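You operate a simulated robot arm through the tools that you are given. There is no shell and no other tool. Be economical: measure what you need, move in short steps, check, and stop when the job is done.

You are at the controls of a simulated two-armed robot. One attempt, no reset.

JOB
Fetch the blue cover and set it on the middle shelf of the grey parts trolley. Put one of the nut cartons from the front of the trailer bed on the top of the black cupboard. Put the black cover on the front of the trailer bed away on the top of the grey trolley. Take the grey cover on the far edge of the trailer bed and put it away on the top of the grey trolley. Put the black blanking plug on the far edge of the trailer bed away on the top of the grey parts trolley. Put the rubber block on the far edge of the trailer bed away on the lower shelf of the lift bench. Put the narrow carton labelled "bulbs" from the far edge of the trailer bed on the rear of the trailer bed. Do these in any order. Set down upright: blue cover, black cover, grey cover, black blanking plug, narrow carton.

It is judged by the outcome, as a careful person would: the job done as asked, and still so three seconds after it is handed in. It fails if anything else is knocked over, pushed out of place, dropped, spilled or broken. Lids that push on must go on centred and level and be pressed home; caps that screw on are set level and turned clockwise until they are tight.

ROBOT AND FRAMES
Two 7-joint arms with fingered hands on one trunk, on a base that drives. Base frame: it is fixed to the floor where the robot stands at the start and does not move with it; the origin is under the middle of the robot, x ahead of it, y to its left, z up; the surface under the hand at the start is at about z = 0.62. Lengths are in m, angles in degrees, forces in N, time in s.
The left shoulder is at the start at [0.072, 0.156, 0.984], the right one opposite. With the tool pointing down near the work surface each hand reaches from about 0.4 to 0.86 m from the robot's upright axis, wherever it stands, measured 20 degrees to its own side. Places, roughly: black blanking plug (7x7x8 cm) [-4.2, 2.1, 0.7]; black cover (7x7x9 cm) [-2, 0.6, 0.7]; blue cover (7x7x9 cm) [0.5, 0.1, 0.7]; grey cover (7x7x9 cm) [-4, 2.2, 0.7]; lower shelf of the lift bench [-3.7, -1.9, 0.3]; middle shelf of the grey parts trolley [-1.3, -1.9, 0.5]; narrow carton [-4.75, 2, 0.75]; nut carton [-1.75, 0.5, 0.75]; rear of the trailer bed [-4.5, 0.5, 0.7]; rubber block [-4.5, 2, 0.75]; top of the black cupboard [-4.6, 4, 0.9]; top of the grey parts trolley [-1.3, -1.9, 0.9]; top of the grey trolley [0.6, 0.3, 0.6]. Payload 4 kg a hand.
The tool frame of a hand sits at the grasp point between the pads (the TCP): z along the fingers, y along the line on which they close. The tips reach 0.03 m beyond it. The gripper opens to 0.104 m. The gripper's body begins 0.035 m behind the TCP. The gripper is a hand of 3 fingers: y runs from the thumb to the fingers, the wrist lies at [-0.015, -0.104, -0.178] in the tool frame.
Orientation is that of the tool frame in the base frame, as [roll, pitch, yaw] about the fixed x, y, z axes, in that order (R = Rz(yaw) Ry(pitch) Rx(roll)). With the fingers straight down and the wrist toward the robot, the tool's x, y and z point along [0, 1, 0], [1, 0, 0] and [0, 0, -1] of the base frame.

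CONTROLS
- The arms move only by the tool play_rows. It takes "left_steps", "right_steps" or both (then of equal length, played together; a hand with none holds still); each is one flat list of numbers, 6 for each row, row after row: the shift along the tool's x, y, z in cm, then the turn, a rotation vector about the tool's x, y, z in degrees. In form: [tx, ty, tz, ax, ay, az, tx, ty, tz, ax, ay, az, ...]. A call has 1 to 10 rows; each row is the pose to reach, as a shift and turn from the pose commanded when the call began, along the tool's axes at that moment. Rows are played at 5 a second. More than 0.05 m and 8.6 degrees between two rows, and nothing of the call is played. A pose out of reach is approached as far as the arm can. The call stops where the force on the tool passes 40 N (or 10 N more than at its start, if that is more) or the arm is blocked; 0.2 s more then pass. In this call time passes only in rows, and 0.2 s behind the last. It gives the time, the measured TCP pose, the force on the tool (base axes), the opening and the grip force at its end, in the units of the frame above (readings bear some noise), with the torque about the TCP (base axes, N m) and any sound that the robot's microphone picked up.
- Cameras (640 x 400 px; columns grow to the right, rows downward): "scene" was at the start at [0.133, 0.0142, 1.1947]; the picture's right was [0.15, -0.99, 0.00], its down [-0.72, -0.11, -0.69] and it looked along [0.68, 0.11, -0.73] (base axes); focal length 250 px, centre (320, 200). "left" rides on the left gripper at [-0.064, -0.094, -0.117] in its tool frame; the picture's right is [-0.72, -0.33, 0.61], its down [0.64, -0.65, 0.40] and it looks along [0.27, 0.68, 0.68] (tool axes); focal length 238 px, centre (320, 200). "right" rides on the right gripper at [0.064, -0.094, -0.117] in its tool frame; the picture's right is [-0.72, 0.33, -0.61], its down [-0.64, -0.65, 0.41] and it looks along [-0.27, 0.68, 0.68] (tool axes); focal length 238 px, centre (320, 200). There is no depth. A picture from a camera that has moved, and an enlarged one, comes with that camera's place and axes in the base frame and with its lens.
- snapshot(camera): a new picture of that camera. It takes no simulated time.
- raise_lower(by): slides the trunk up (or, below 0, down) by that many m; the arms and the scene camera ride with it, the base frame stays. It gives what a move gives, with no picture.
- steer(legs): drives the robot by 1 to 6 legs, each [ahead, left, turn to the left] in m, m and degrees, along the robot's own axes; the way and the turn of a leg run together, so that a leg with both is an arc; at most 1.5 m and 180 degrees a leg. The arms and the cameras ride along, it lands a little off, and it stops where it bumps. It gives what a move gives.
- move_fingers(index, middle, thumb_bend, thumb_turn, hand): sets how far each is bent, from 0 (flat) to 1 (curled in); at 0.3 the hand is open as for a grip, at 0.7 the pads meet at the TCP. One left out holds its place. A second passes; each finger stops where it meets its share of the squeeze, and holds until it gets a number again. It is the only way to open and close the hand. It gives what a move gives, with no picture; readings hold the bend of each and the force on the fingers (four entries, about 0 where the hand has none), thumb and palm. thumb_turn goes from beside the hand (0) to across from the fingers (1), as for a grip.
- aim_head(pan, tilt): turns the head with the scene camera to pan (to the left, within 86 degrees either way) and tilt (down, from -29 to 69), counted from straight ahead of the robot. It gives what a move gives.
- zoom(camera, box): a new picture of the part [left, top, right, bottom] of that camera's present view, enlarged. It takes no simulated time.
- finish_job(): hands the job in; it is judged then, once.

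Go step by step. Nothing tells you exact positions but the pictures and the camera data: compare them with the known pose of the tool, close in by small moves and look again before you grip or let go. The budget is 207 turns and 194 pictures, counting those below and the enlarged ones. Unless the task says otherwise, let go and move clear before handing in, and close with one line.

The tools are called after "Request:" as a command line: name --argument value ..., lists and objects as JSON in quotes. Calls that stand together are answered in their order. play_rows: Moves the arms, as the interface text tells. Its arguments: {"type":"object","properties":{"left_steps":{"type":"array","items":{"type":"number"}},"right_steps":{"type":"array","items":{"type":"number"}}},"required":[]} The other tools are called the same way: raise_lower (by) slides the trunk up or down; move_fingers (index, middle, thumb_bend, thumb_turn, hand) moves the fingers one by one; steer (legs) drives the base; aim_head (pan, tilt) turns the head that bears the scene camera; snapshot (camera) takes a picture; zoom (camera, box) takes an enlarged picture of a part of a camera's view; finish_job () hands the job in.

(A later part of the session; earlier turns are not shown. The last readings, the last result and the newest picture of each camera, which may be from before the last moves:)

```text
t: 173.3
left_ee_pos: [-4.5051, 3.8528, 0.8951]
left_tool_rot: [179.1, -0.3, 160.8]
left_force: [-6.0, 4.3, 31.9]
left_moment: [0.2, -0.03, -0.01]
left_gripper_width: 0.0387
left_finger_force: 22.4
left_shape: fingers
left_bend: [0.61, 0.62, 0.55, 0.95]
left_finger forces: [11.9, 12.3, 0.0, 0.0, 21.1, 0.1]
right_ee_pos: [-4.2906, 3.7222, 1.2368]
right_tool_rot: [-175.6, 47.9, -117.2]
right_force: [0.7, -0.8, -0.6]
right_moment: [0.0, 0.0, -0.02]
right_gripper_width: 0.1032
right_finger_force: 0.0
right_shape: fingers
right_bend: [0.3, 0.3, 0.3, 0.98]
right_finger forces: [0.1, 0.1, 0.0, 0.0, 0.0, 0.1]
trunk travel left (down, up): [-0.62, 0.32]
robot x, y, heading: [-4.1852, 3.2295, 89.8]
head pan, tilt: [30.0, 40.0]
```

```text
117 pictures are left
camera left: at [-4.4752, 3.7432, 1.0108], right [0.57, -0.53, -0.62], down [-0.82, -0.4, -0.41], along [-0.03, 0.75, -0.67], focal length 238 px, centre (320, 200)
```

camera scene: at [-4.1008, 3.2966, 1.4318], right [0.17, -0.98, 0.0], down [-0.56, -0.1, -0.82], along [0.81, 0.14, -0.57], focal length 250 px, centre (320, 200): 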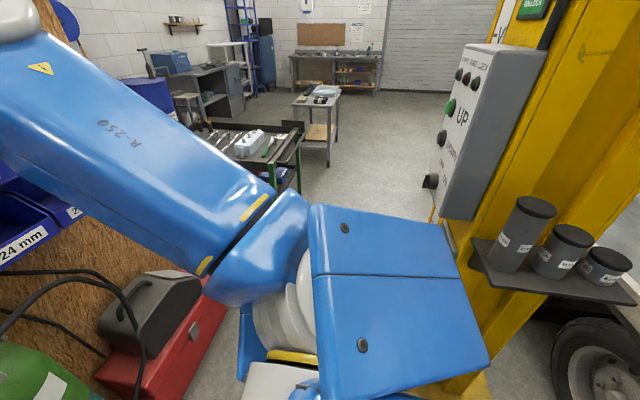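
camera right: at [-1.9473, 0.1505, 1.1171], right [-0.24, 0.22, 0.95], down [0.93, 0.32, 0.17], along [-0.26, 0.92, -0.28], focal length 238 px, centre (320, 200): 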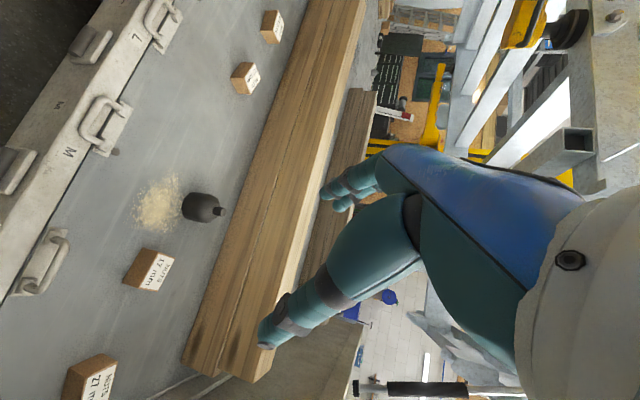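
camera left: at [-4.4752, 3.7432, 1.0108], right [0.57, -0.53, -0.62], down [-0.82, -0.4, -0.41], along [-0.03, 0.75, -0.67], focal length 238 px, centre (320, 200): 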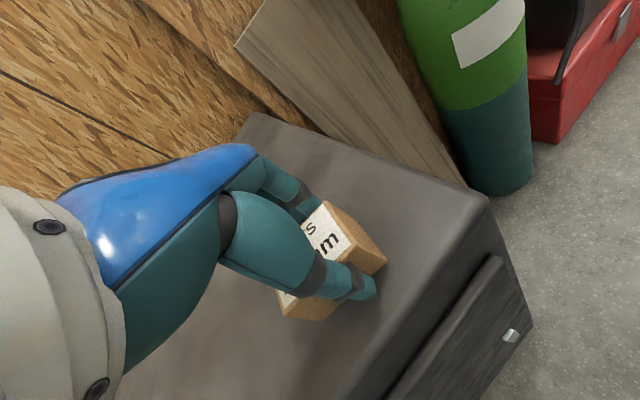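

Contact. I'll relieve the pressure, open, and rise.

Request:
play_rows --left_steps '[0, 0, -0.6, 0, 0, 0]'

Request:
move_fingers --hand "left" --index 0.3 --middle 0.3 --thumb_bend 0.3

Request:
play_rows --left_steps '[0, 0, -3, 0, 0, 0, 0, 0, -6, 0, 0, 0, 0, 0, -10, 0, 0, 0, 0, 0, -14, 0, 0, 0]'

Request:
snapshot --camera "left"

```text
t: 173.7
left_ee_pos: [-4.504, 3.8551, 0.8951]
left_tool_rot: [179.7, 0.0, 160.9]
left_force: [-3.3, 5.1, 21.3]
left_moment: [0.48, -0.03, 0.02]
left_gripper_width: 0.0389
left_finger_force: 22.5
left_shape: fingers
left_bend: [0.6, 0.62, 0.55, 0.95]
left_finger forces: [12.2, 12.4, 0.0, 0.1, 20.5, 0.0]
right_ee_pos: [-4.2904, 3.7244, 1.2357]
right_tool_rot: [-175.5, 47.9, -117.2]
right_force: [0.2, 0.5, 0.3]
right_moment: [-0.02, -0.01, 0.02]
right_gripper_width: 0.1034
right_finger_force: 0.1
right_shape: fingers
right_bend: [0.3, 0.3, 0.3, 0.98]
right_finger forces: [0.0, 0.0, 0.0, 0.0, 0.0, 0.0]
trunk travel left (down, up): [-0.62, 0.32]
robot x, y, heading: [-4.1858, 3.2286, 90.2]
head pan, tilt: [30.0, 40.0]
```

```text
t: 174.7
left_ee_pos: [-4.5038, 3.8542, 0.8931]
left_tool_rot: [179.9, 0.0, 160.8]
left_force: [0.6, 0.2, -0.8]
left_moment: [0.02, 0.0, -0.01]
left_gripper_width: 0.1026
left_finger_force: 0.0
left_shape: fingers
left_bend: [0.3, 0.3, 0.3, 0.97]
left_finger forces: [0.0, 0.0, 0.0, 0.0, 0.1, 0.0]
right_ee_pos: [-4.2923, 3.7269, 1.2352]
right_tool_rot: [-175.4, 47.7, -117.0]
right_force: [-0.8, 1.0, 0.1]
right_moment: [-0.01, 0.0, 0.0]
right_gripper_width: 0.1036
right_finger_force: 0.1
right_shape: fingers
right_bend: [0.3, 0.3, 0.3, 0.98]
right_finger forces: [0.1, 0.1, 0.0, 0.0, 0.1, 0.0]
trunk travel left (down, up): [-0.62, 0.32]
robot x, y, heading: [-4.1862, 3.2281, 90.0]
head pan, tilt: [30.0, 40.0]
```

```text
t: 175.7
left_ee_pos: [-4.5074, 3.8553, 1.0347]
left_tool_rot: [179.9, 0.0, 160.8]
left_force: [0.3, 0.4, 0.1]
left_moment: [0.01, 0.03, 0.02]
left_gripper_width: 0.1028
left_finger_force: 0.1
left_shape: fingers
left_bend: [0.3, 0.3, 0.3, 0.97]
left_finger forces: [0.0, 0.0, 0.0, 0.0, 0.0, 0.0]
right_ee_pos: [-4.2909, 3.7246, 1.2363]
right_tool_rot: [-175.5, 47.6, -117.3]
right_force: [1.1, -0.8, 0.3]
right_moment: [-0.03, -0.02, 0.01]
right_gripper_width: 0.1035
right_finger_force: 0.0
right_shape: fingers
right_bend: [0.3, 0.3, 0.3, 0.98]
right_finger forces: [0.0, 0.0, 0.0, 0.0, 0.0, 0.0]
trunk travel left (down, up): [-0.62, 0.32]
robot x, y, heading: [-4.1846, 3.222, 89.7]
head pan, tilt: [30.0, 40.0]
```

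```text
116 pictures are left
camera left: at [-4.4773, 3.7454, 1.1511], right [0.57, -0.54, -0.61], down [-0.82, -0.4, -0.41], along [-0.03, 0.74, -0.68], focal length 238 px, centre (320, 200)
```

left: 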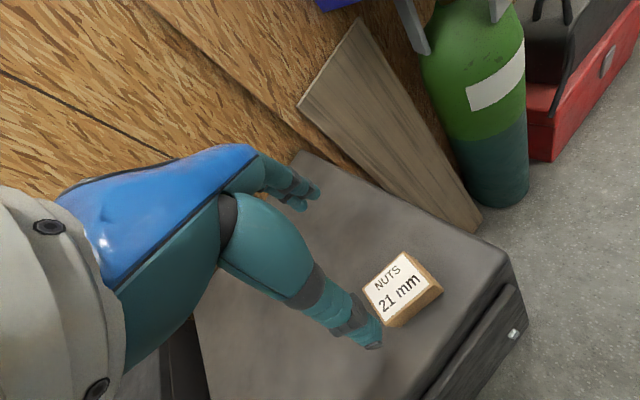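

The nut carton is on the cupboard. Next I'll back off, lower the trunk a bit, and turn around to face the far edge of the trailer.

Request:
steer --legs '[[-0.25, 0.15, 0], [0, 0, 90], [0.25, 0, 0]]'

Request:
raise_lower --by -0.12

Request:
steer --legs '[[0, 0, 90]]'

Request:
aim_head --pan 0 --tilt 40

Request:
snapshot --camera "scene"

Request:
snapshot --camera "left"

```text
t: 183.0
left_ee_pos: [-5.2094, 2.6402, 1.0347]
left_tool_rot: [179.7, 0.1, -108.3]
left_force: [-0.5, 0.4, -0.1]
left_moment: [0.0, 0.01, 0.01]
left_gripper_width: 0.1029
left_finger_force: 0.1
left_shape: fingers
left_bend: [0.3, 0.3, 0.3, 0.97]
left_finger forces: [0.0, 0.1, 0.0, 0.0, 0.0, 0.1]
right_ee_pos: [-5.0833, 2.857, 1.2359]
right_tool_rot: [-175.6, 47.8, -26.3]
right_force: [0.4, -0.3, -0.1]
right_moment: [-0.01, 0.02, -0.01]
right_gripper_width: 0.1035
right_finger_force: 0.1
right_shape: fingers
right_bend: [0.3, 0.3, 0.3, 0.98]
right_finger forces: [0.0, 0.0, 0.1, 0.0, 0.0, 0.0]
trunk travel left (down, up): [-0.62, 0.32]
robot x, y, heading: [-4.5906, 2.9711, -179.2]
head pan, tilt: [30.0, 40.0]
```

```text
t: 184.5
left_ee_pos: [-5.2091, 2.6409, 0.915]
left_tool_rot: [179.8, 0.0, -108.2]
left_force: [-0.4, -0.7, -1.5]
left_moment: [-0.02, 0.01, -0.02]
left_gripper_width: 0.1027
left_finger_force: 0.0
left_shape: fingers
left_bend: [0.3, 0.3, 0.3, 0.97]
left_finger forces: [0.0, 0.1, 0.0, 0.1, 0.0, 0.0]
right_ee_pos: [-5.0827, 2.8572, 1.1162]
right_tool_rot: [-175.7, 47.9, -26.3]
right_force: [-0.2, -0.1, 0.3]
right_moment: [0.01, -0.02, -0.01]
right_gripper_width: 0.1033
right_finger_force: 0.1
right_shape: fingers
right_bend: [0.3, 0.3, 0.3, 0.98]
right_finger forces: [0.1, 0.2, 0.0, 0.0, 0.1, 0.1]
trunk travel left (down, up): [-0.5, 0.44]
robot x, y, heading: [-4.5892, 2.9737, -179.1]
head pan, tilt: [30.0, 40.0]
```

```text
t: 188.7
left_ee_pos: [-4.2464, 2.3562, 0.9145]
left_tool_rot: [179.8, -0.1, -17.2]
left_force: [-0.1, -0.5, 1.0]
left_moment: [0.0, 0.02, -0.01]
left_gripper_width: 0.1027
left_finger_force: 0.0
left_shape: fingers
left_bend: [0.3, 0.3, 0.3, 0.97]
left_finger forces: [0.1, 0.0, 0.0, 0.1, 0.0, 0.1]
right_ee_pos: [-4.4658, 2.4765, 1.1162]
right_tool_rot: [-175.5, 47.7, 64.8]
right_force: [-0.6, 0.5, -0.8]
right_moment: [0.01, 0.0, 0.02]
right_gripper_width: 0.1034
right_finger_force: 0.0
right_shape: fingers
right_bend: [0.3, 0.3, 0.3, 0.98]
right_finger forces: [0.0, 0.0, 0.0, 0.0, 0.1, 0.0]
trunk travel left (down, up): [-0.5, 0.44]
robot x, y, heading: [-4.586, 2.9725, -88.0]
head pan, tilt: [30.0, 40.0]
```

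```text
t: 189.7
left_ee_pos: [-4.2469, 2.3579, 0.9159]
left_tool_rot: [179.7, -0.2, -17.2]
left_force: [0.5, 0.6, -0.2]
left_moment: [0.0, 0.01, -0.02]
left_gripper_width: 0.1025
left_finger_force: 0.1
left_shape: fingers
left_bend: [0.3, 0.3, 0.3, 0.97]
left_finger forces: [0.1, 0.0, 0.1, 0.1, 0.1, 0.1]
right_ee_pos: [-4.4668, 2.4794, 1.1165]
right_tool_rot: [-175.7, 47.8, 64.7]
right_force: [-0.1, 0.1, 0.2]
right_moment: [0.0, 0.01, -0.02]
right_gripper_width: 0.1033
right_finger_force: 0.0
right_shape: fingers
right_bend: [0.3, 0.3, 0.3, 0.98]
right_finger forces: [0.0, 0.0, 0.0, 0.0, 0.1, 0.0]
trunk travel left (down, up): [-0.5, 0.44]
robot x, y, heading: [-4.5859, 2.9692, -88.2]
head pan, tilt: [0.0, 40.0]
```

```text
115 pictures are left
camera scene: at [-4.5797, 2.834, 1.304], right [-1.0, -0.03, 0.0], down [-0.02, 0.64, -0.76], along [0.03, -0.76, -0.64], focal length 250 px, centre (320, 200)
```

scene: 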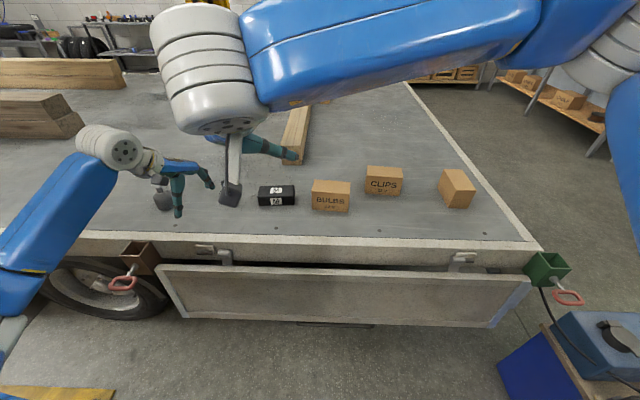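

```text
114 pictures are left
camera left: at [-4.281, 2.4672, 1.0323], right [-0.59, 0.52, -0.62], down [0.81, 0.43, -0.41], along [0.05, -0.74, -0.67], focal length 238 px, centre (320, 200)
```

left: 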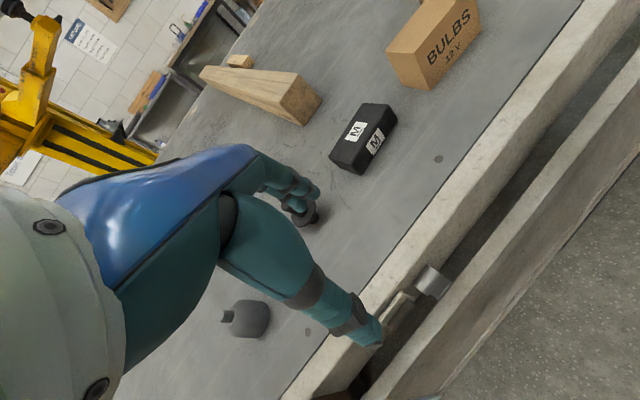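

I see along the far edge a black rubber block ("M"), a BULBS carton, a CLIPS carton, a third carton, and the cover and plug near the left hand. I'll zoom to read labels.

Request:
zoom --camera "scene" --box '[240, 140, 500, 240]'

Request:
zoom --camera "left" --box '[200, 60, 500, 360]'

Request:
snapshot --camera "right"

```text
2.46 times, centred on (370, 190) of scene
camera zoom: at [-4.5797, 2.834, 1.304], right [-1.0, -0.03, 0.0], down [-0.02, 0.64, -0.76], along [0.03, -0.76, -0.64], focal length 614 px, centre (197, 225)
```

zoom: 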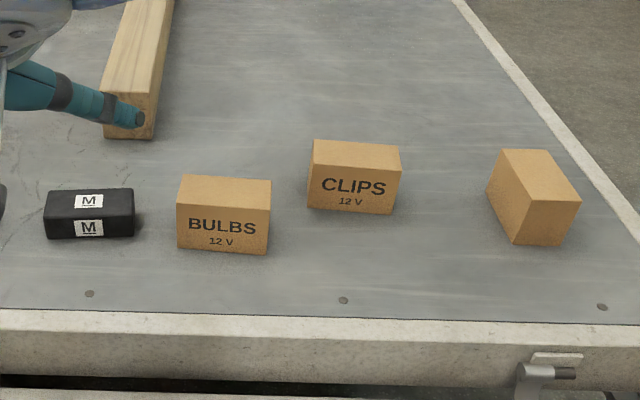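

```text
1.33 times, centred on (350, 210) of left
camera zoom: at [-4.281, 2.4672, 1.0323], right [-0.59, 0.52, -0.62], down [0.81, 0.43, -0.41], along [0.05, -0.74, -0.67], focal length 318 px, centre (280, 187)
```

zoom: 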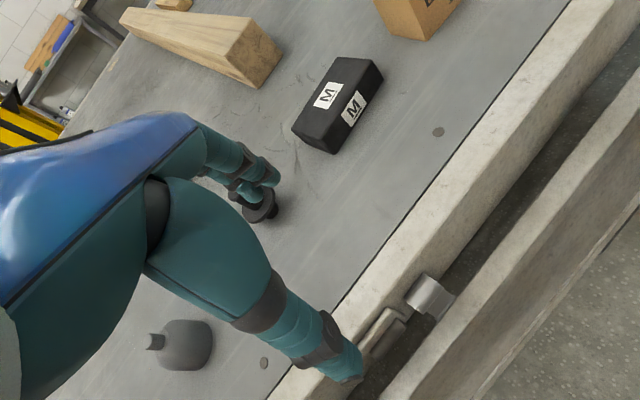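

```text
111 pictures are left
camera right: at [-4.4867, 2.6371, 1.1529], right [0.32, -0.2, 0.93], down [-0.91, -0.33, 0.24], along [0.26, -0.92, -0.29], focal length 238 px, centre (320, 200)
```

right: 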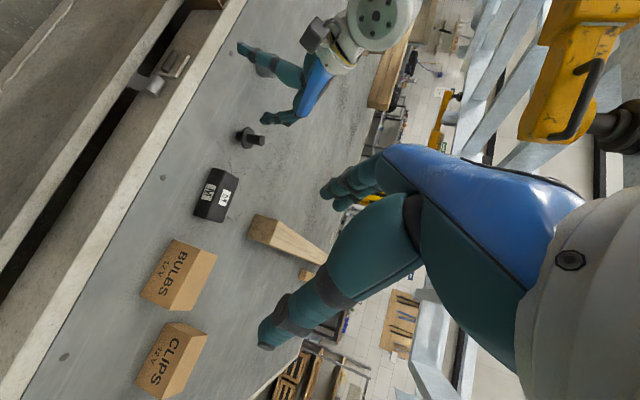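

The block (long side along x) and BULBS carton (at about (-4.59, 2.12)) can both be taken from above. First I'll bring the right hand back to pointing straight down and set it to the right.

Request:
play_rows --right_steps '[-0.2, -2.2, 3.4, -0.6, 6.8, 0, -0.4, -4.4, 6.8, -1.2, 13.6, 0, -0.6, -6.7, 10.2, -1.8, 20.5, 0, -0.8, -8.9, 13.6, -2.4, 27.3, 0, -0.9, -11.1, 17, -3, 34.1, 0, -1.1, -13.4, 20.4, -3.6, 41, 0, -1.3, -15.6, 23.8, -4.3, 47.8, 0]'

Request:
play_rows --right_steps '[0, 0, 0, 0, 0, 8.1, 0, 0, 0, 0, 0, 16.2, 0, 0, 0, 0, 0, 24.3, 0, 0, 0, 0, 0, 32.4, 0, 0, 0, 0, 0, 40.5, 0, 0, 0, 0, 0, 48.6, 0, 0, 0, 0, 0, 56.7, 0, 0, 0, 0, 0, 64.7]' --left_steps '[0, 0, 0, 0, 0, -2.2, 0, 0, 0, 0, 0, -4.3, 0, 0, 0, 0, 0, -6.5, 0, 0, 0, 0, 0, -8.6, 0, 0, 0, 0, 0, -10.8, 0, 0, 0, 0, 0, -13, 0, 0, 0, 0, 0, -15.1, 0, 0, 0, 0, 0, -17.2]'

Request:
snapshot --camera "scene"

Request:
snapshot --camera "right"

```text
t: 191.3
left_ee_pos: [-4.248, 2.3589, 0.9182]
left_tool_rot: [179.6, -0.3, -17.1]
left_force: [0.2, -0.4, 0.2]
left_moment: [-0.02, -0.05, -0.02]
left_gripper_width: 0.103
left_finger_force: 0.0
left_shape: fingers
left_bend: [0.3, 0.3, 0.3, 0.97]
left_finger forces: [0.0, 0.0, 0.0, 0.0, 0.0, 0.0]
right_ee_pos: [-4.7056, 2.42, 1.0134]
right_tool_rot: [175.9, 10.5, 54.3]
right_force: [-0.5, 0.2, 0.4]
right_moment: [-0.05, -0.02, 0.0]
right_gripper_width: 0.1031
right_finger_force: 0.0
right_shape: fingers
right_bend: [0.3, 0.3, 0.3, 0.98]
right_finger forces: [0.0, 0.0, 0.1, 0.0, 0.0, 0.1]
right hand out of reach, approached as far as the arm can: row 6, 7
trunk travel left (down, up): [-0.5, 0.44]
robot x, y, heading: [-4.584, 2.9755, -88.0]
head pan, tilt: [0.0, 40.0]
```

```text
t: 193.1
left_ee_pos: [-4.2474, 2.3566, 0.9154]
left_tool_rot: [179.8, -0.1, 0.0]
left_force: [-0.4, -0.1, -0.1]
left_moment: [0.01, -0.02, 0.0]
left_gripper_width: 0.1026
left_finger_force: 0.1
left_shape: fingers
left_bend: [0.3, 0.3, 0.3, 0.97]
left_finger forces: [0.0, 0.0, 0.1, 0.1, 0.0, 0.0]
right_ee_pos: [-4.7076, 2.4182, 1.0088]
right_tool_rot: [168.8, 0.9, -10.6]
right_force: [0.9, 0.2, 0.2]
right_moment: [0.01, -0.02, 0.02]
right_gripper_width: 0.1031
right_finger_force: 0.1
right_shape: fingers
right_bend: [0.3, 0.3, 0.3, 0.98]
right_finger forces: [0.0, 0.0, 0.1, 0.0, 0.0, 0.0]
trunk travel left (down, up): [-0.5, 0.44]
robot x, y, heading: [-4.5858, 2.9728, -88.2]
head pan, tilt: [0.0, 40.0]
```

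```text
110 pictures are left
camera scene: at [-4.5806, 2.8335, 1.3039], right [-1.0, -0.03, 0.0], down [-0.02, 0.64, -0.76], along [0.02, -0.76, -0.65], focal length 250 px, centre (320, 200)
```

scene: 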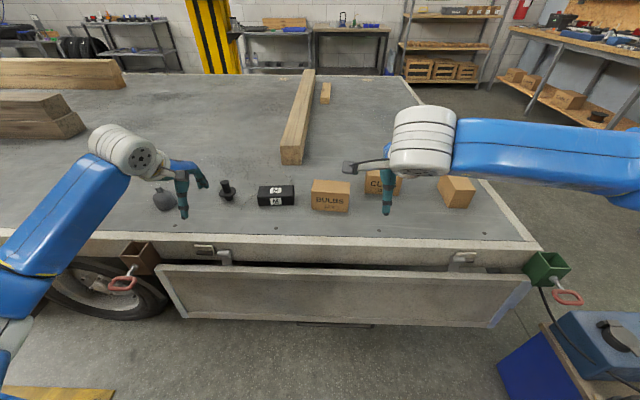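

```text
109 pictures are left
camera right: at [-4.6227, 2.52, 1.1035], right [-0.73, -0.07, 0.68], down [-0.54, 0.67, -0.51], along [-0.42, -0.74, -0.53], focal length 238 px, centre (320, 200)
```

right: 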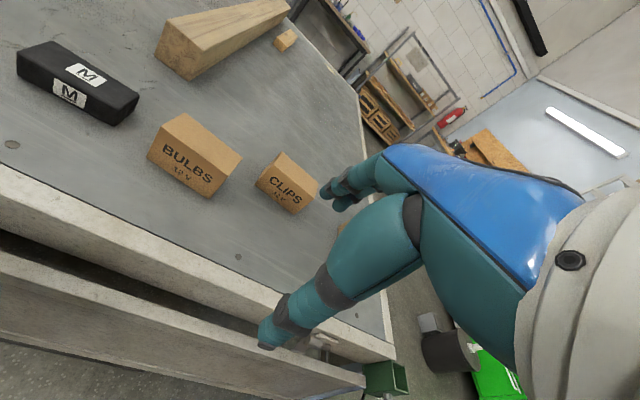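

The block is about 13×5×5 cm at (-4.40, 2.13) and the BULBS carton about 13×7×8 cm at (-4.597, 2.142). I'll step forward 17 cm, bring the left hand above the block and straighten the right hand.

Request:
steer --legs '[[0.17, 0, 0]]'

Request:
play_rows --left_steps '[-3.2, 1.2, 1.7, 0, 0, -1, -6.3, 2.4, 3.4, 0, 0, -2, -9.5, 3.5, 5.1, 0, 0, -3, -12.6, 4.7, 6.8, 0, 0, -4, -15.8, 5.9, 8.5, 0, 0, -4.9]' --right_steps '[-1.5, 0, 0, 2.2, 0, -2.1, -3, 0, 0, 4.5, 0, -4.2, -4, 0, 0, 6.7, 0, -6.3, -5, 0, 0, 9, 0, -8.4, -6, 0, 0, 11.2, 0, -10.6]'

Request:
snapshot --camera "scene"

Request:
snapshot --camera "left"

```text
t: 194.6
left_ee_pos: [-4.2399, 2.186, 0.9173]
left_tool_rot: [179.7, -0.1, 0.1]
left_force: [0.3, 0.0, -0.1]
left_moment: [0.01, 0.0, -0.01]
left_gripper_width: 0.1028
left_finger_force: 0.1
left_shape: fingers
left_bend: [0.3, 0.3, 0.3, 0.97]
left_finger forces: [0.0, 0.0, 0.0, 0.0, 0.0, 0.1]
right_ee_pos: [-4.7005, 2.2465, 1.0089]
right_tool_rot: [168.7, 1.0, -10.2]
right_force: [-0.6, 0.3, -0.5]
right_moment: [-0.02, 0.01, -0.01]
right_gripper_width: 0.1031
right_finger_force: 0.1
right_shape: fingers
right_bend: [0.3, 0.3, 0.3, 0.98]
right_finger forces: [0.0, 0.0, 0.0, 0.1, 0.0, 0.1]
trunk travel left (down, up): [-0.5, 0.44]
robot x, y, heading: [-4.5843, 2.8022, -87.9]
head pan, tilt: [0.0, 40.0]
```

```text
t: 195.8
left_ee_pos: [-4.4002, 2.1264, 0.8327]
left_tool_rot: [179.7, -0.3, 5.1]
left_force: [-0.6, -0.9, 0.3]
left_moment: [0.0, 0.01, 0.0]
left_gripper_width: 0.1029
left_finger_force: 0.0
left_shape: fingers
left_bend: [0.3, 0.3, 0.3, 0.97]
left_finger forces: [0.0, 0.1, 0.1, 0.1, 0.0, 0.0]
right_ee_pos: [-4.7622, 2.2579, 1.0112]
right_tool_rot: [-179.7, 1.7, 0.4]
right_force: [-0.9, 0.2, 0.6]
right_moment: [0.03, 0.02, 0.0]
right_gripper_width: 0.1031
right_finger_force: 0.1
right_shape: fingers
right_bend: [0.3, 0.3, 0.3, 0.98]
right_finger forces: [0.1, 0.1, 0.0, 0.0, 0.0, 0.0]
trunk travel left (down, up): [-0.5, 0.44]
robot x, y, heading: [-4.5789, 2.8023, -88.1]
head pan, tilt: [0.0, 40.0]
```

```text
108 pictures are left
camera scene: at [-4.5788, 2.6601, 1.3039], right [-1.0, -0.04, 0.0], down [-0.02, 0.65, -0.76], along [0.03, -0.76, -0.65], focal length 250 px, centre (320, 200)
```

scene: 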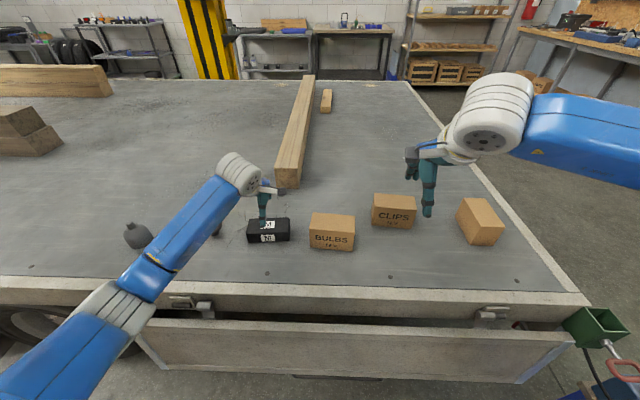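

```text
107 pictures are left
camera left: at [-4.4725, 2.216, 0.9491], right [-0.74, 0.26, -0.62], down [0.58, 0.7, -0.41], along [0.33, -0.66, -0.67], focal length 238 px, centre (320, 200)
```

left: 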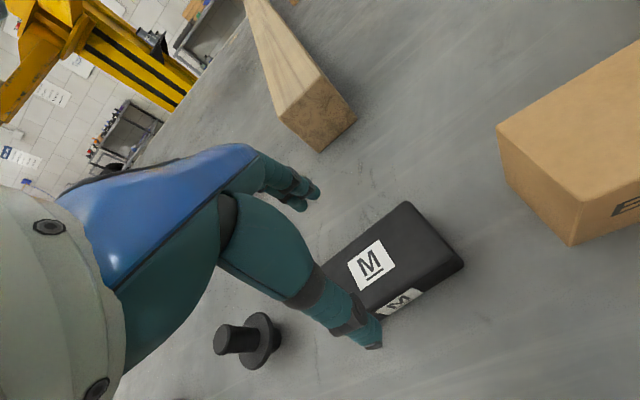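

Both cameras agree on the block's centre. Descending and gripping.

Request:
play_rows --left_steps '[0, 0, 3, 0, 0, 0, 0, 0, 6, 0, 0, 0, 0, 0, 8, 0, 0, 0, 0, 0, 9.1, 0, 0, 0]'

Request:
move_fingers --hand "left" --index 0.75 --middle 0.75 --thumb_bend 0.75

Request:
snapshot --camera "left"

```text
t: 196.8
left_ee_pos: [-4.3994, 2.127, 0.7412]
left_tool_rot: [179.6, -0.2, 5.0]
left_force: [0.0, 0.3, 0.6]
left_moment: [0.01, -0.02, 0.05]
left_gripper_width: 0.1026
left_finger_force: 0.1
left_shape: fingers
left_bend: [0.3, 0.3, 0.3, 0.97]
left_finger forces: [0.0, 0.0, 0.0, 0.0, 0.1, 0.0]
right_ee_pos: [-4.7602, 2.2588, 1.0102]
right_tool_rot: [-179.8, 1.9, 0.3]
right_force: [0.2, 0.1, 0.3]
right_moment: [-0.02, 0.02, 0.0]
right_gripper_width: 0.1033
right_finger_force: 0.0
right_shape: fingers
right_bend: [0.3, 0.3, 0.3, 0.98]
right_finger forces: [0.1, 0.1, 0.0, 0.1, 0.0, 0.0]
trunk travel left (down, up): [-0.5, 0.44]
robot x, y, heading: [-4.582, 2.8039, -88.1]
head pan, tilt: [0.0, 40.0]
```

```text
t: 197.8
left_ee_pos: [-4.3984, 2.1272, 0.7411]
left_tool_rot: [179.6, -0.1, 4.9]
left_force: [0.7, 1.6, 1.8]
left_moment: [-0.19, -0.1, -0.16]
left_gripper_width: 0.0625
left_finger_force: 26.3
left_shape: fingers
left_bend: [0.38, 0.48, 0.57, 0.97]
left_finger forces: [14.6, 11.3, 0.1, 0.1, 26.5, 0.0]
right_ee_pos: [-4.7612, 2.2593, 1.0105]
right_tool_rot: [-179.9, 1.9, 0.3]
right_force: [-0.5, 0.2, 0.9]
right_moment: [0.02, -0.02, -0.02]
right_gripper_width: 0.1033
right_finger_force: 0.0
right_shape: fingers
right_bend: [0.3, 0.3, 0.3, 0.98]
right_finger forces: [0.0, 0.0, 0.0, 0.0, 0.0, 0.0]
trunk travel left (down, up): [-0.5, 0.44]
robot x, y, heading: [-4.5815, 2.8022, -88.2]
head pan, tilt: [0.0, 40.0]
```

```text
106 pictures are left
camera left: at [-4.4715, 2.2166, 0.8578], right [-0.74, 0.26, -0.62], down [0.58, 0.7, -0.41], along [0.33, -0.66, -0.67], focal length 238 px, centre (320, 200)
```

left: 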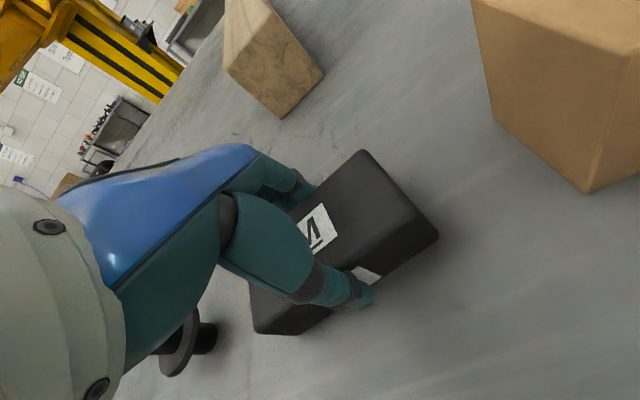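

Block gripped at 26 N. I'll lift it 15 cm and move it left, out of the right hand's way.

Request:
play_rows --left_steps '[0, 0, -3, 0, 0, 0, 0, 0, -7, 0, 0, 0, 0, 0, -11, 0, 0, 0, 0, 0, -15, 0, 0, 0, 4, -2, -15, 0, 0, 0, 8, -4, -15, 0, 0, 0]'

Request:
snapshot --camera "left"

Request:
snapshot --camera "right"

Request:
zoom --camera "scene" --box '[200, 160, 520, 360]'

```text
t: 199.2
left_ee_pos: [-4.3204, 2.172, 0.8891]
left_tool_rot: [179.7, 0.1, 5.0]
left_force: [1.1, 0.3, -4.4]
left_moment: [0.01, 0.01, -0.01]
left_gripper_width: 0.0625
left_finger_force: 25.5
left_shape: fingers
left_bend: [0.38, 0.48, 0.58, 0.95]
left_finger forces: [15.4, 9.9, 0.0, 0.0, 25.3, 0.0]
right_ee_pos: [-4.7574, 2.2587, 1.01]
right_tool_rot: [-179.7, 2.1, 0.4]
right_force: [0.3, -0.3, 1.1]
right_moment: [0.01, 0.0, -0.01]
right_gripper_width: 0.1032
right_finger_force: 0.0
right_shape: fingers
right_bend: [0.3, 0.3, 0.3, 0.98]
right_finger forces: [0.0, 0.0, 0.0, 0.1, 0.0, 0.0]
trunk travel left (down, up): [-0.5, 0.44]
robot x, y, heading: [-4.5804, 2.7986, -87.9]
head pan, tilt: [0.0, 40.0]
```

```text
105 pictures are left
camera left: at [-4.393, 2.2617, 1.006], right [-0.75, 0.26, -0.61], down [0.58, 0.7, -0.41], along [0.33, -0.66, -0.68], focal length 238 px, centre (320, 200)
```

left: 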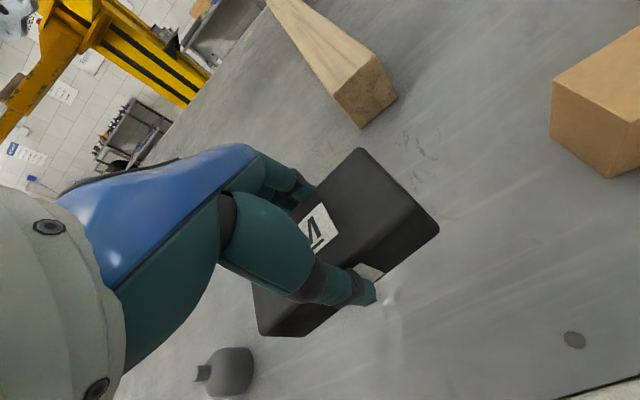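

```text
104 pictures are left
camera right: at [-4.6905, 2.3532, 1.1263], right [-0.69, -0.33, 0.64], down [-0.66, 0.65, -0.38], along [-0.29, -0.68, -0.67], focal length 238 px, centre (320, 200)
```

right: 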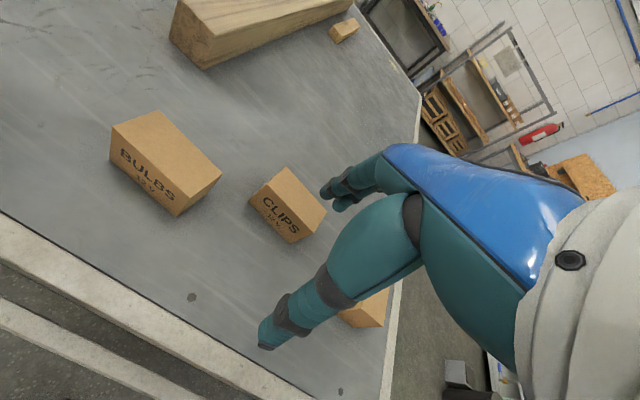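

```text
2.00 times, centred on (360, 260) of scene
camera zoom: at [-4.5719, 2.6612, 1.304], right [-1.0, -0.04, 0.0], down [-0.02, 0.64, -0.76], along [0.03, -0.76, -0.64], focal length 499 px, centre (240, 80)
```

zoom: 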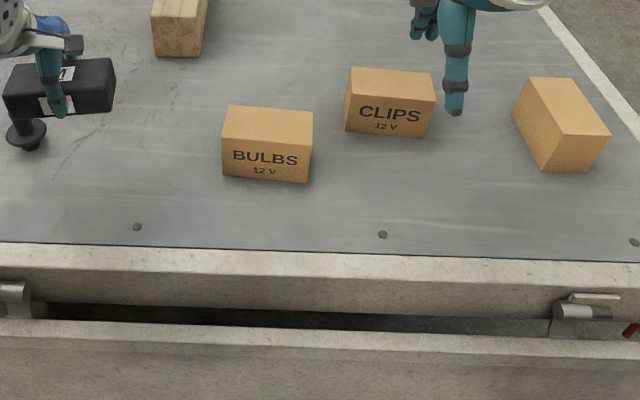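

The BULBS carton stays at about (-4.595, 2.138), with yaw of about -5°. I'll bring the right hand above it.

Request:
play_rows --right_steps '[2.7, 2, 2.5, 0, 0.3, 0.8, 5.4, 4, 5, 0, 0.7, 1.7, 8.1, 6, 7.5, 0, 1, 2.5, 10.8, 8, 10, 0, 1.3, 3.3, 13.5, 10, 12.5, 0, 1.7, 4.2, 16.2, 12.1, 15, 0, 2, 5]'

Request:
snapshot --camera "right"

Request:
zoom --camera "scene" --box '[200, 160, 520, 360]'

```text
t: 200.6
left_ee_pos: [-4.3211, 2.1697, 0.8878]
left_tool_rot: [179.9, 0.1, 5.0]
left_force: [0.0, 0.6, -4.8]
left_moment: [0.03, 0.0, -0.01]
left_gripper_width: 0.0625
left_finger_force: 25.0
left_shape: fingers
left_bend: [0.38, 0.48, 0.58, 0.95]
left_finger forces: [15.5, 10.0, 0.0, 0.1, 25.2, 0.1]
right_ee_pos: [-4.6003, 2.1366, 0.8521]
right_tool_rot: [-179.8, 0.2, -4.7]
right_force: [-0.2, 0.3, 0.1]
right_moment: [0.0, 0.01, 0.02]
right_gripper_width: 0.103
right_finger_force: 0.1
right_shape: fingers
right_bend: [0.3, 0.3, 0.3, 0.98]
right_finger forces: [0.0, 0.0, 0.0, 0.0, 0.0, 0.0]
trunk travel left (down, up): [-0.5, 0.44]
robot x, y, heading: [-4.5822, 2.7964, -87.9]
head pan, tilt: [0.0, 40.0]
```

```text
102 pictures are left
camera right: at [-4.5289, 2.2248, 0.9693], right [-0.74, -0.27, 0.61], down [-0.59, 0.7, -0.4], along [-0.32, -0.66, -0.68], focal length 238 px, centre (320, 200)
```

right: 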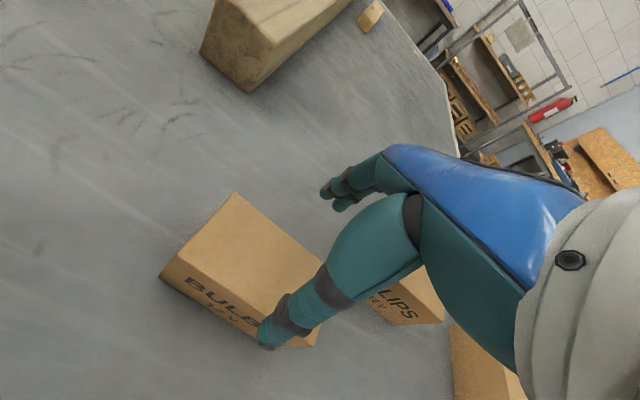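

```text
2.00 times, centred on (360, 260) of scene
camera zoom: at [-4.5722, 2.6582, 1.3036], right [-1.0, -0.04, 0.0], down [-0.02, 0.65, -0.76], along [0.03, -0.76, -0.65], focal length 499 px, centre (240, 80)
```

zoom: 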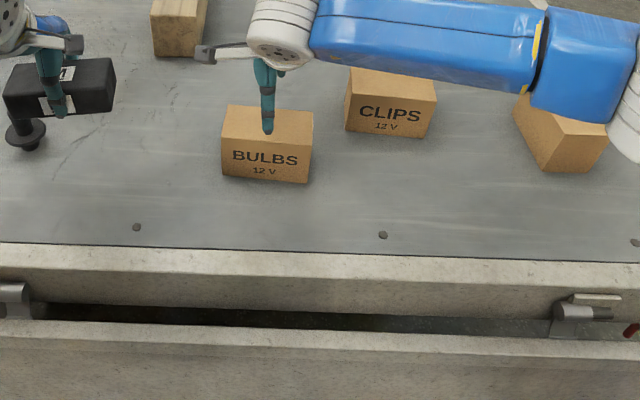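

The forearm passes above the CLIPS carton. I'll shift 4 mm toward me and descend in steps, watching force.

Request:
play_rows --right_steps '[0.4, -0.45, 2, 0, 0, 0, 0.4, -0.45, 4, 0, 0, 0, 0.4, -0.45, 6, 0, 0, 0]'

Request:
snapshot --camera "right"

Request:
zoom --camera "scene" --box '[200, 160, 520, 360]'

```text
t: 201.4
left_ee_pos: [-4.3223, 2.1715, 0.8884]
left_tool_rot: [179.8, -0.1, 5.0]
left_force: [0.2, -0.4, -4.4]
left_moment: [0.01, 0.01, -0.01]
left_gripper_width: 0.0624
left_finger_force: 25.0
left_shape: fingers
left_bend: [0.38, 0.48, 0.58, 0.95]
left_finger forces: [15.4, 9.9, 0.0, 0.0, 25.3, 0.1]
right_ee_pos: [-4.5981, 2.1403, 0.7923]
right_tool_rot: [-179.8, 0.1, -4.8]
right_force: [-0.2, -0.4, -0.5]
right_moment: [-0.02, -0.01, 0.01]
right_gripper_width: 0.1032
right_finger_force: 0.0
right_shape: fingers
right_bend: [0.3, 0.3, 0.3, 0.98]
right_finger forces: [0.1, 0.1, 0.1, 0.0, 0.1, 0.0]
trunk travel left (down, up): [-0.5, 0.44]
robot x, y, heading: [-4.5777, 2.8004, -87.9]
head pan, tilt: [0.0, 40.0]
```

```text
100 pictures are left
camera right: at [-4.5277, 2.2293, 0.9109], right [-0.74, -0.27, 0.61], down [-0.58, 0.7, -0.4], along [-0.32, -0.66, -0.68], focal length 238 px, centre (320, 200)
```

right: 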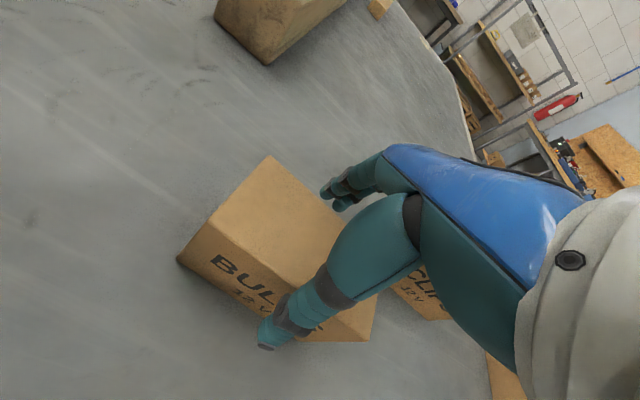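

```text
2.00 times, centred on (360, 260) of scene
camera zoom: at [-4.5743, 2.6595, 1.3038], right [-1.0, -0.04, 0.0], down [-0.02, 0.65, -0.76], along [0.03, -0.76, -0.65], focal length 499 px, centre (240, 80)
```

zoom: 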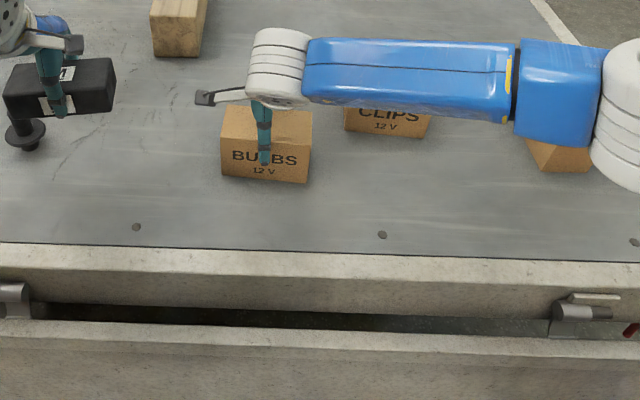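

The thumb is in front of the face and fingers behind. Lowering the last 3.6 cm and closing.

Request:
play_rows --right_steps '[0, 0, 1.8, 0, 0, 0, 0, 0, 3.6, 0, 0, 0]'

Request:
move_fingers --hand "right" --index 0.7 --middle 0.7 --thumb_bend 0.7

Request:
play_rows --right_steps '[0, 0, -2, 0, 0, 0, 0, 0, -5, 0, 0, 0, 0, 0, -9, 0, 0, 0, 0, 0, -13, 0, 0, 0]'

Request:
snapshot --camera "right"

Request:
snapshot --camera "scene"

```text
t: 202.0
left_ee_pos: [-4.3222, 2.1726, 0.8899]
left_tool_rot: [179.6, 0.0, 5.1]
left_force: [0.0, 0.3, -5.1]
left_moment: [0.01, -0.01, 0.01]
left_gripper_width: 0.0623
left_finger_force: 25.4
left_shape: fingers
left_bend: [0.38, 0.48, 0.58, 0.95]
left_finger forces: [15.3, 9.9, 0.0, 0.0, 25.3, 0.0]
right_ee_pos: [-4.597, 2.1417, 0.7591]
right_tool_rot: [179.9, -0.1, -4.7]
right_force: [-0.9, -2.0, 7.4]
right_moment: [0.18, 0.0, -0.04]
right_gripper_width: 0.1051
right_finger_force: 4.2
right_shape: fingers
right_bend: [0.3, 0.3, 0.3, 0.98]
right_finger forces: [3.0, 0.1, 0.0, 0.0, 4.4, 0.1]
trunk travel left (down, up): [-0.5, 0.44]
robot x, y, heading: [-4.584, 2.7994, -88.1]
head pan, tilt: [0.0, 40.0]
```

```text
t: 203.0
left_ee_pos: [-4.3227, 2.1733, 0.8913]
left_tool_rot: [179.6, 0.0, 5.1]
left_force: [-0.3, 0.2, -4.3]
left_moment: [0.0, 0.01, 0.03]
left_gripper_width: 0.0625
left_finger_force: 25.1
left_shape: fingers
left_bend: [0.38, 0.48, 0.58, 0.95]
left_finger forces: [15.5, 10.0, 0.0, 0.0, 25.3, 0.0]
right_ee_pos: [-4.5993, 2.1427, 0.7587]
right_tool_rot: [179.9, 0.0, -4.7]
right_force: [-3.2, -2.9, 15.8]
right_moment: [-0.84, -0.08, -0.04]
right_gripper_width: 0.07
right_finger_force: 40.9
right_shape: fingers
right_bend: [0.33, 0.48, 0.6, 0.97]
right_finger forces: [31.6, 11.6, 0.0, 0.0, 39.4, 0.0]
trunk travel left (down, up): [-0.5, 0.44]
robot x, y, heading: [-4.5782, 2.7978, -87.6]
head pan, tilt: [0.0, 40.0]
```

```text
t: 204.0
left_ee_pos: [-4.3223, 2.1707, 0.8891]
left_tool_rot: [179.7, 0.0, 5.0]
left_force: [0.4, -0.4, -4.5]
left_moment: [0.02, -0.02, 0.01]
left_gripper_width: 0.0623
left_finger_force: 25.3
left_shape: fingers
left_bend: [0.38, 0.48, 0.58, 0.95]
left_finger forces: [15.4, 10.0, 0.1, 0.0, 25.3, 0.0]
right_ee_pos: [-4.5959, 2.1407, 0.8881]
right_tool_rot: [-179.8, 0.0, -4.7]
right_force: [0.0, -0.2, -1.6]
right_moment: [0.03, -0.01, 0.04]
right_gripper_width: 0.0702
right_finger_force: 35.0
right_shape: fingers
right_bend: [0.33, 0.49, 0.59, 0.96]
right_finger forces: [23.5, 9.1, 0.0, 0.1, 36.5, 0.0]
trunk travel left (down, up): [-0.5, 0.44]
robot x, y, heading: [-4.5833, 2.7972, -87.9]
head pan, tilt: [0.0, 40.0]
```

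```text
98 pictures are left
camera right: at [-4.5256, 2.2296, 1.0046], right [-0.74, -0.27, 0.61], down [-0.59, 0.7, -0.4], along [-0.32, -0.66, -0.68], focal length 238 px, centre (320, 200)
```

right: 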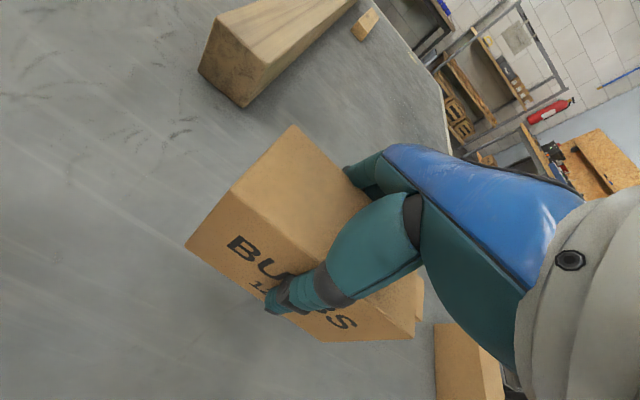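

```text
97 pictures are left
camera scene: at [-4.5742, 2.6601, 1.3038], right [-1.0, -0.04, 0.0], down [-0.02, 0.65, -0.76], along [0.03, -0.76, -0.65], focal length 250 px, centre (320, 200)
```

scene: 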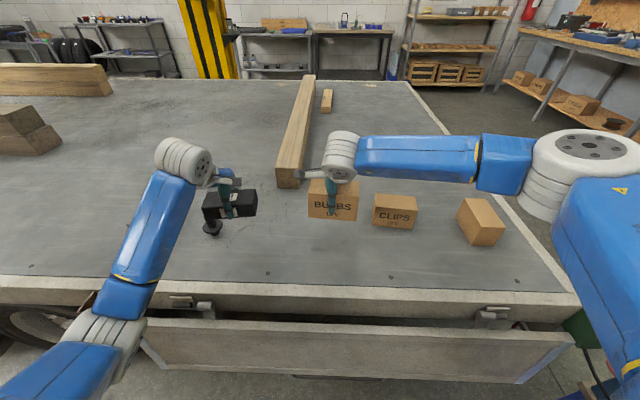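

Both items are held. I'll retreat the way I came: back off, shift right, turn to +x, and reverse past the stand so the elbows stay clear of the plank.

Request:
steer --legs '[[-0.2, 0, 0], [0, -0.35, 0], [0, 0, 88], [0, 0.16, 0], [-1.05, 0, 0], [0, 0, -90]]'

Request:
snapshot --camera "scene"

```text
t: 221.1
left_ee_pos: [-5.7571, 2.5004, 0.8895]
left_tool_rot: [179.7, 0.0, 2.4]
left_force: [0.5, -0.1, -4.1]
left_moment: [-0.02, 0.0, -0.02]
left_gripper_width: 0.0618
left_finger_force: 22.1
left_shape: fingers
left_bend: [0.38, 0.49, 0.59, 0.95]
left_finger forces: [13.4, 9.4, 0.0, 0.0, 22.6, 0.0]
right_ee_pos: [-6.0324, 2.4845, 0.887]
right_tool_rot: [-179.7, 0.1, -7.5]
right_force: [0.1, 0.2, -0.4]
right_moment: [0.03, 0.0, -0.02]
right_gripper_width: 0.0688
right_finger_force: 30.4
right_shape: fingers
right_bend: [0.34, 0.49, 0.59, 0.96]
right_finger forces: [20.7, 8.6, 0.0, 0.0, 30.8, 0.0]
trunk travel left (down, up): [-0.5, 0.44]
robot x, y, heading: [-5.9875, 3.1422, -90.6]
head pan, tilt: [0.0, 40.0]
```

```text
96 pictures are left
camera scene: at [-5.986, 3.0019, 1.3037], right [-1.0, 0.01, 0.0], down [0.01, 0.65, -0.76], along [-0.01, -0.76, -0.65], focal length 250 px, centre (320, 200)
```

scene: 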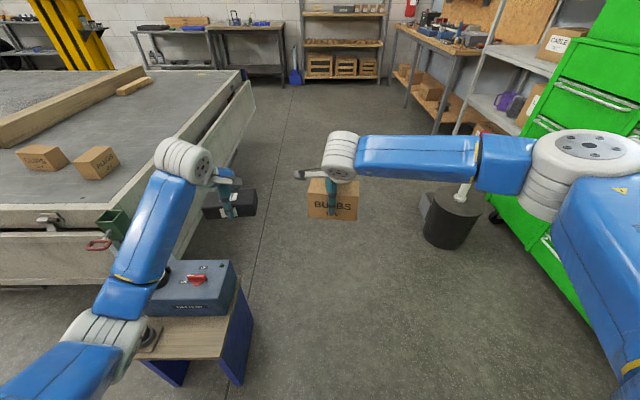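

The third carton's label side is visible from here; I'll check it.

Request:
zoom --camera "scene" --box '[10, 130, 138, 210]'

```text
5.00 times, centred on (74, 170) of scene
camera zoom: at [-5.986, 3.0019, 1.3037], right [-1.0, 0.01, 0.0], down [0.01, 0.65, -0.76], along [-0.01, -0.76, -0.65], focal length 1248 px, centre (1550, 350)
```

zoom: 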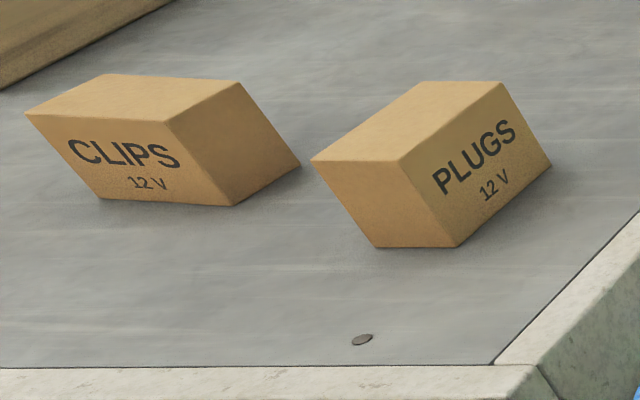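

It's PLUGS, so the held BULBS carton is right. I'll drive down behind the trailer to its near side.

Request:
steer --legs '[[1.2, 0.1, 0], [1.2, 0, 0], [1.15, 0, 0]]'

Request:
aim_head --pan 60 --tilt 20

Request:
snapshot --camera "scene"

```text
t: 238.3
left_ee_pos: [-5.7075, -1.0423, 0.8902]
left_tool_rot: [179.6, 0.0, 3.4]
left_force: [-0.4, 0.0, -5.1]
left_moment: [0.01, 0.03, 0.01]
left_gripper_width: 0.0614
left_finger_force: 23.1
left_shape: fingers
left_bend: [0.38, 0.49, 0.59, 0.95]
left_finger forces: [13.7, 9.5, 0.0, 0.0, 23.1, 0.0]
right_ee_pos: [-5.982, -1.0661, 0.8887]
right_tool_rot: [180.0, 0.0, -6.2]
right_force: [-0.7, -0.1, -1.0]
right_moment: [0.01, 0.02, 0.02]
right_gripper_width: 0.0686
right_finger_force: 30.1
right_shape: fingers
right_bend: [0.34, 0.49, 0.59, 0.96]
right_finger forces: [20.7, 8.6, 0.0, 0.0, 30.7, 0.0]
trunk travel left (down, up): [-0.5, 0.44]
robot x, y, heading: [-5.9467, -0.4107, -89.5]
head pan, tilt: [0.0, 40.0]
```

```text
t: 239.6
left_ee_pos: [-5.707, -1.0421, 0.8916]
left_tool_rot: [179.6, 0.1, 3.4]
left_force: [0.2, -0.4, -4.7]
left_moment: [0.03, 0.0, 0.0]
left_gripper_width: 0.0612
left_finger_force: 23.5
left_shape: fingers
left_bend: [0.38, 0.49, 0.59, 0.95]
left_finger forces: [13.7, 9.4, 0.1, 0.0, 23.0, 0.0]
right_ee_pos: [-5.9832, -1.0641, 0.8899]
right_tool_rot: [179.8, 0.0, -6.2]
right_force: [0.3, 0.1, -0.2]
right_moment: [0.01, -0.03, -0.01]
right_gripper_width: 0.0692
right_finger_force: 30.1
right_shape: fingers
right_bend: [0.34, 0.49, 0.59, 0.96]
right_finger forces: [20.7, 8.6, 0.1, 0.1, 30.8, 0.0]
trunk travel left (down, up): [-0.5, 0.44]
robot x, y, heading: [-5.9491, -0.409, -89.6]
head pan, tilt: [60.0, 20.0]
```

```text
94 pictures are left
camera scene: at [-5.8657, -0.5112, 1.3352], right [-0.49, -0.87, 0.0], down [-0.3, 0.17, -0.94], along [0.82, -0.46, -0.34], focal length 250 px, centre (320, 200)
```

scene: 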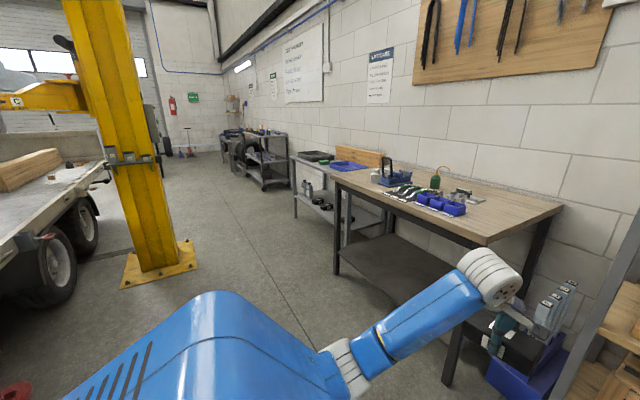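

Before moving on, I'll check that the bench items I touched earlier are in order.

Request:
zoom --camera "scene" --box '[340, 140, 500, 240]'

```text
4.00 times, centred on (420, 190) of scene
camera zoom: at [-5.8657, -0.5112, 1.3352], right [-0.49, -0.87, 0.0], down [-0.3, 0.17, -0.94], along [0.82, -0.46, -0.34], focal length 998 px, centre (-80, 240)
```

zoom: 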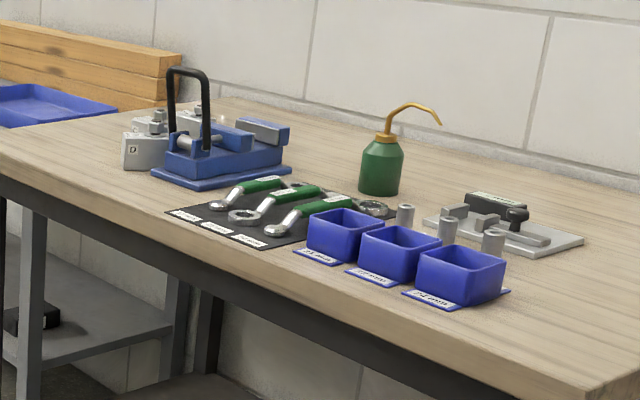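

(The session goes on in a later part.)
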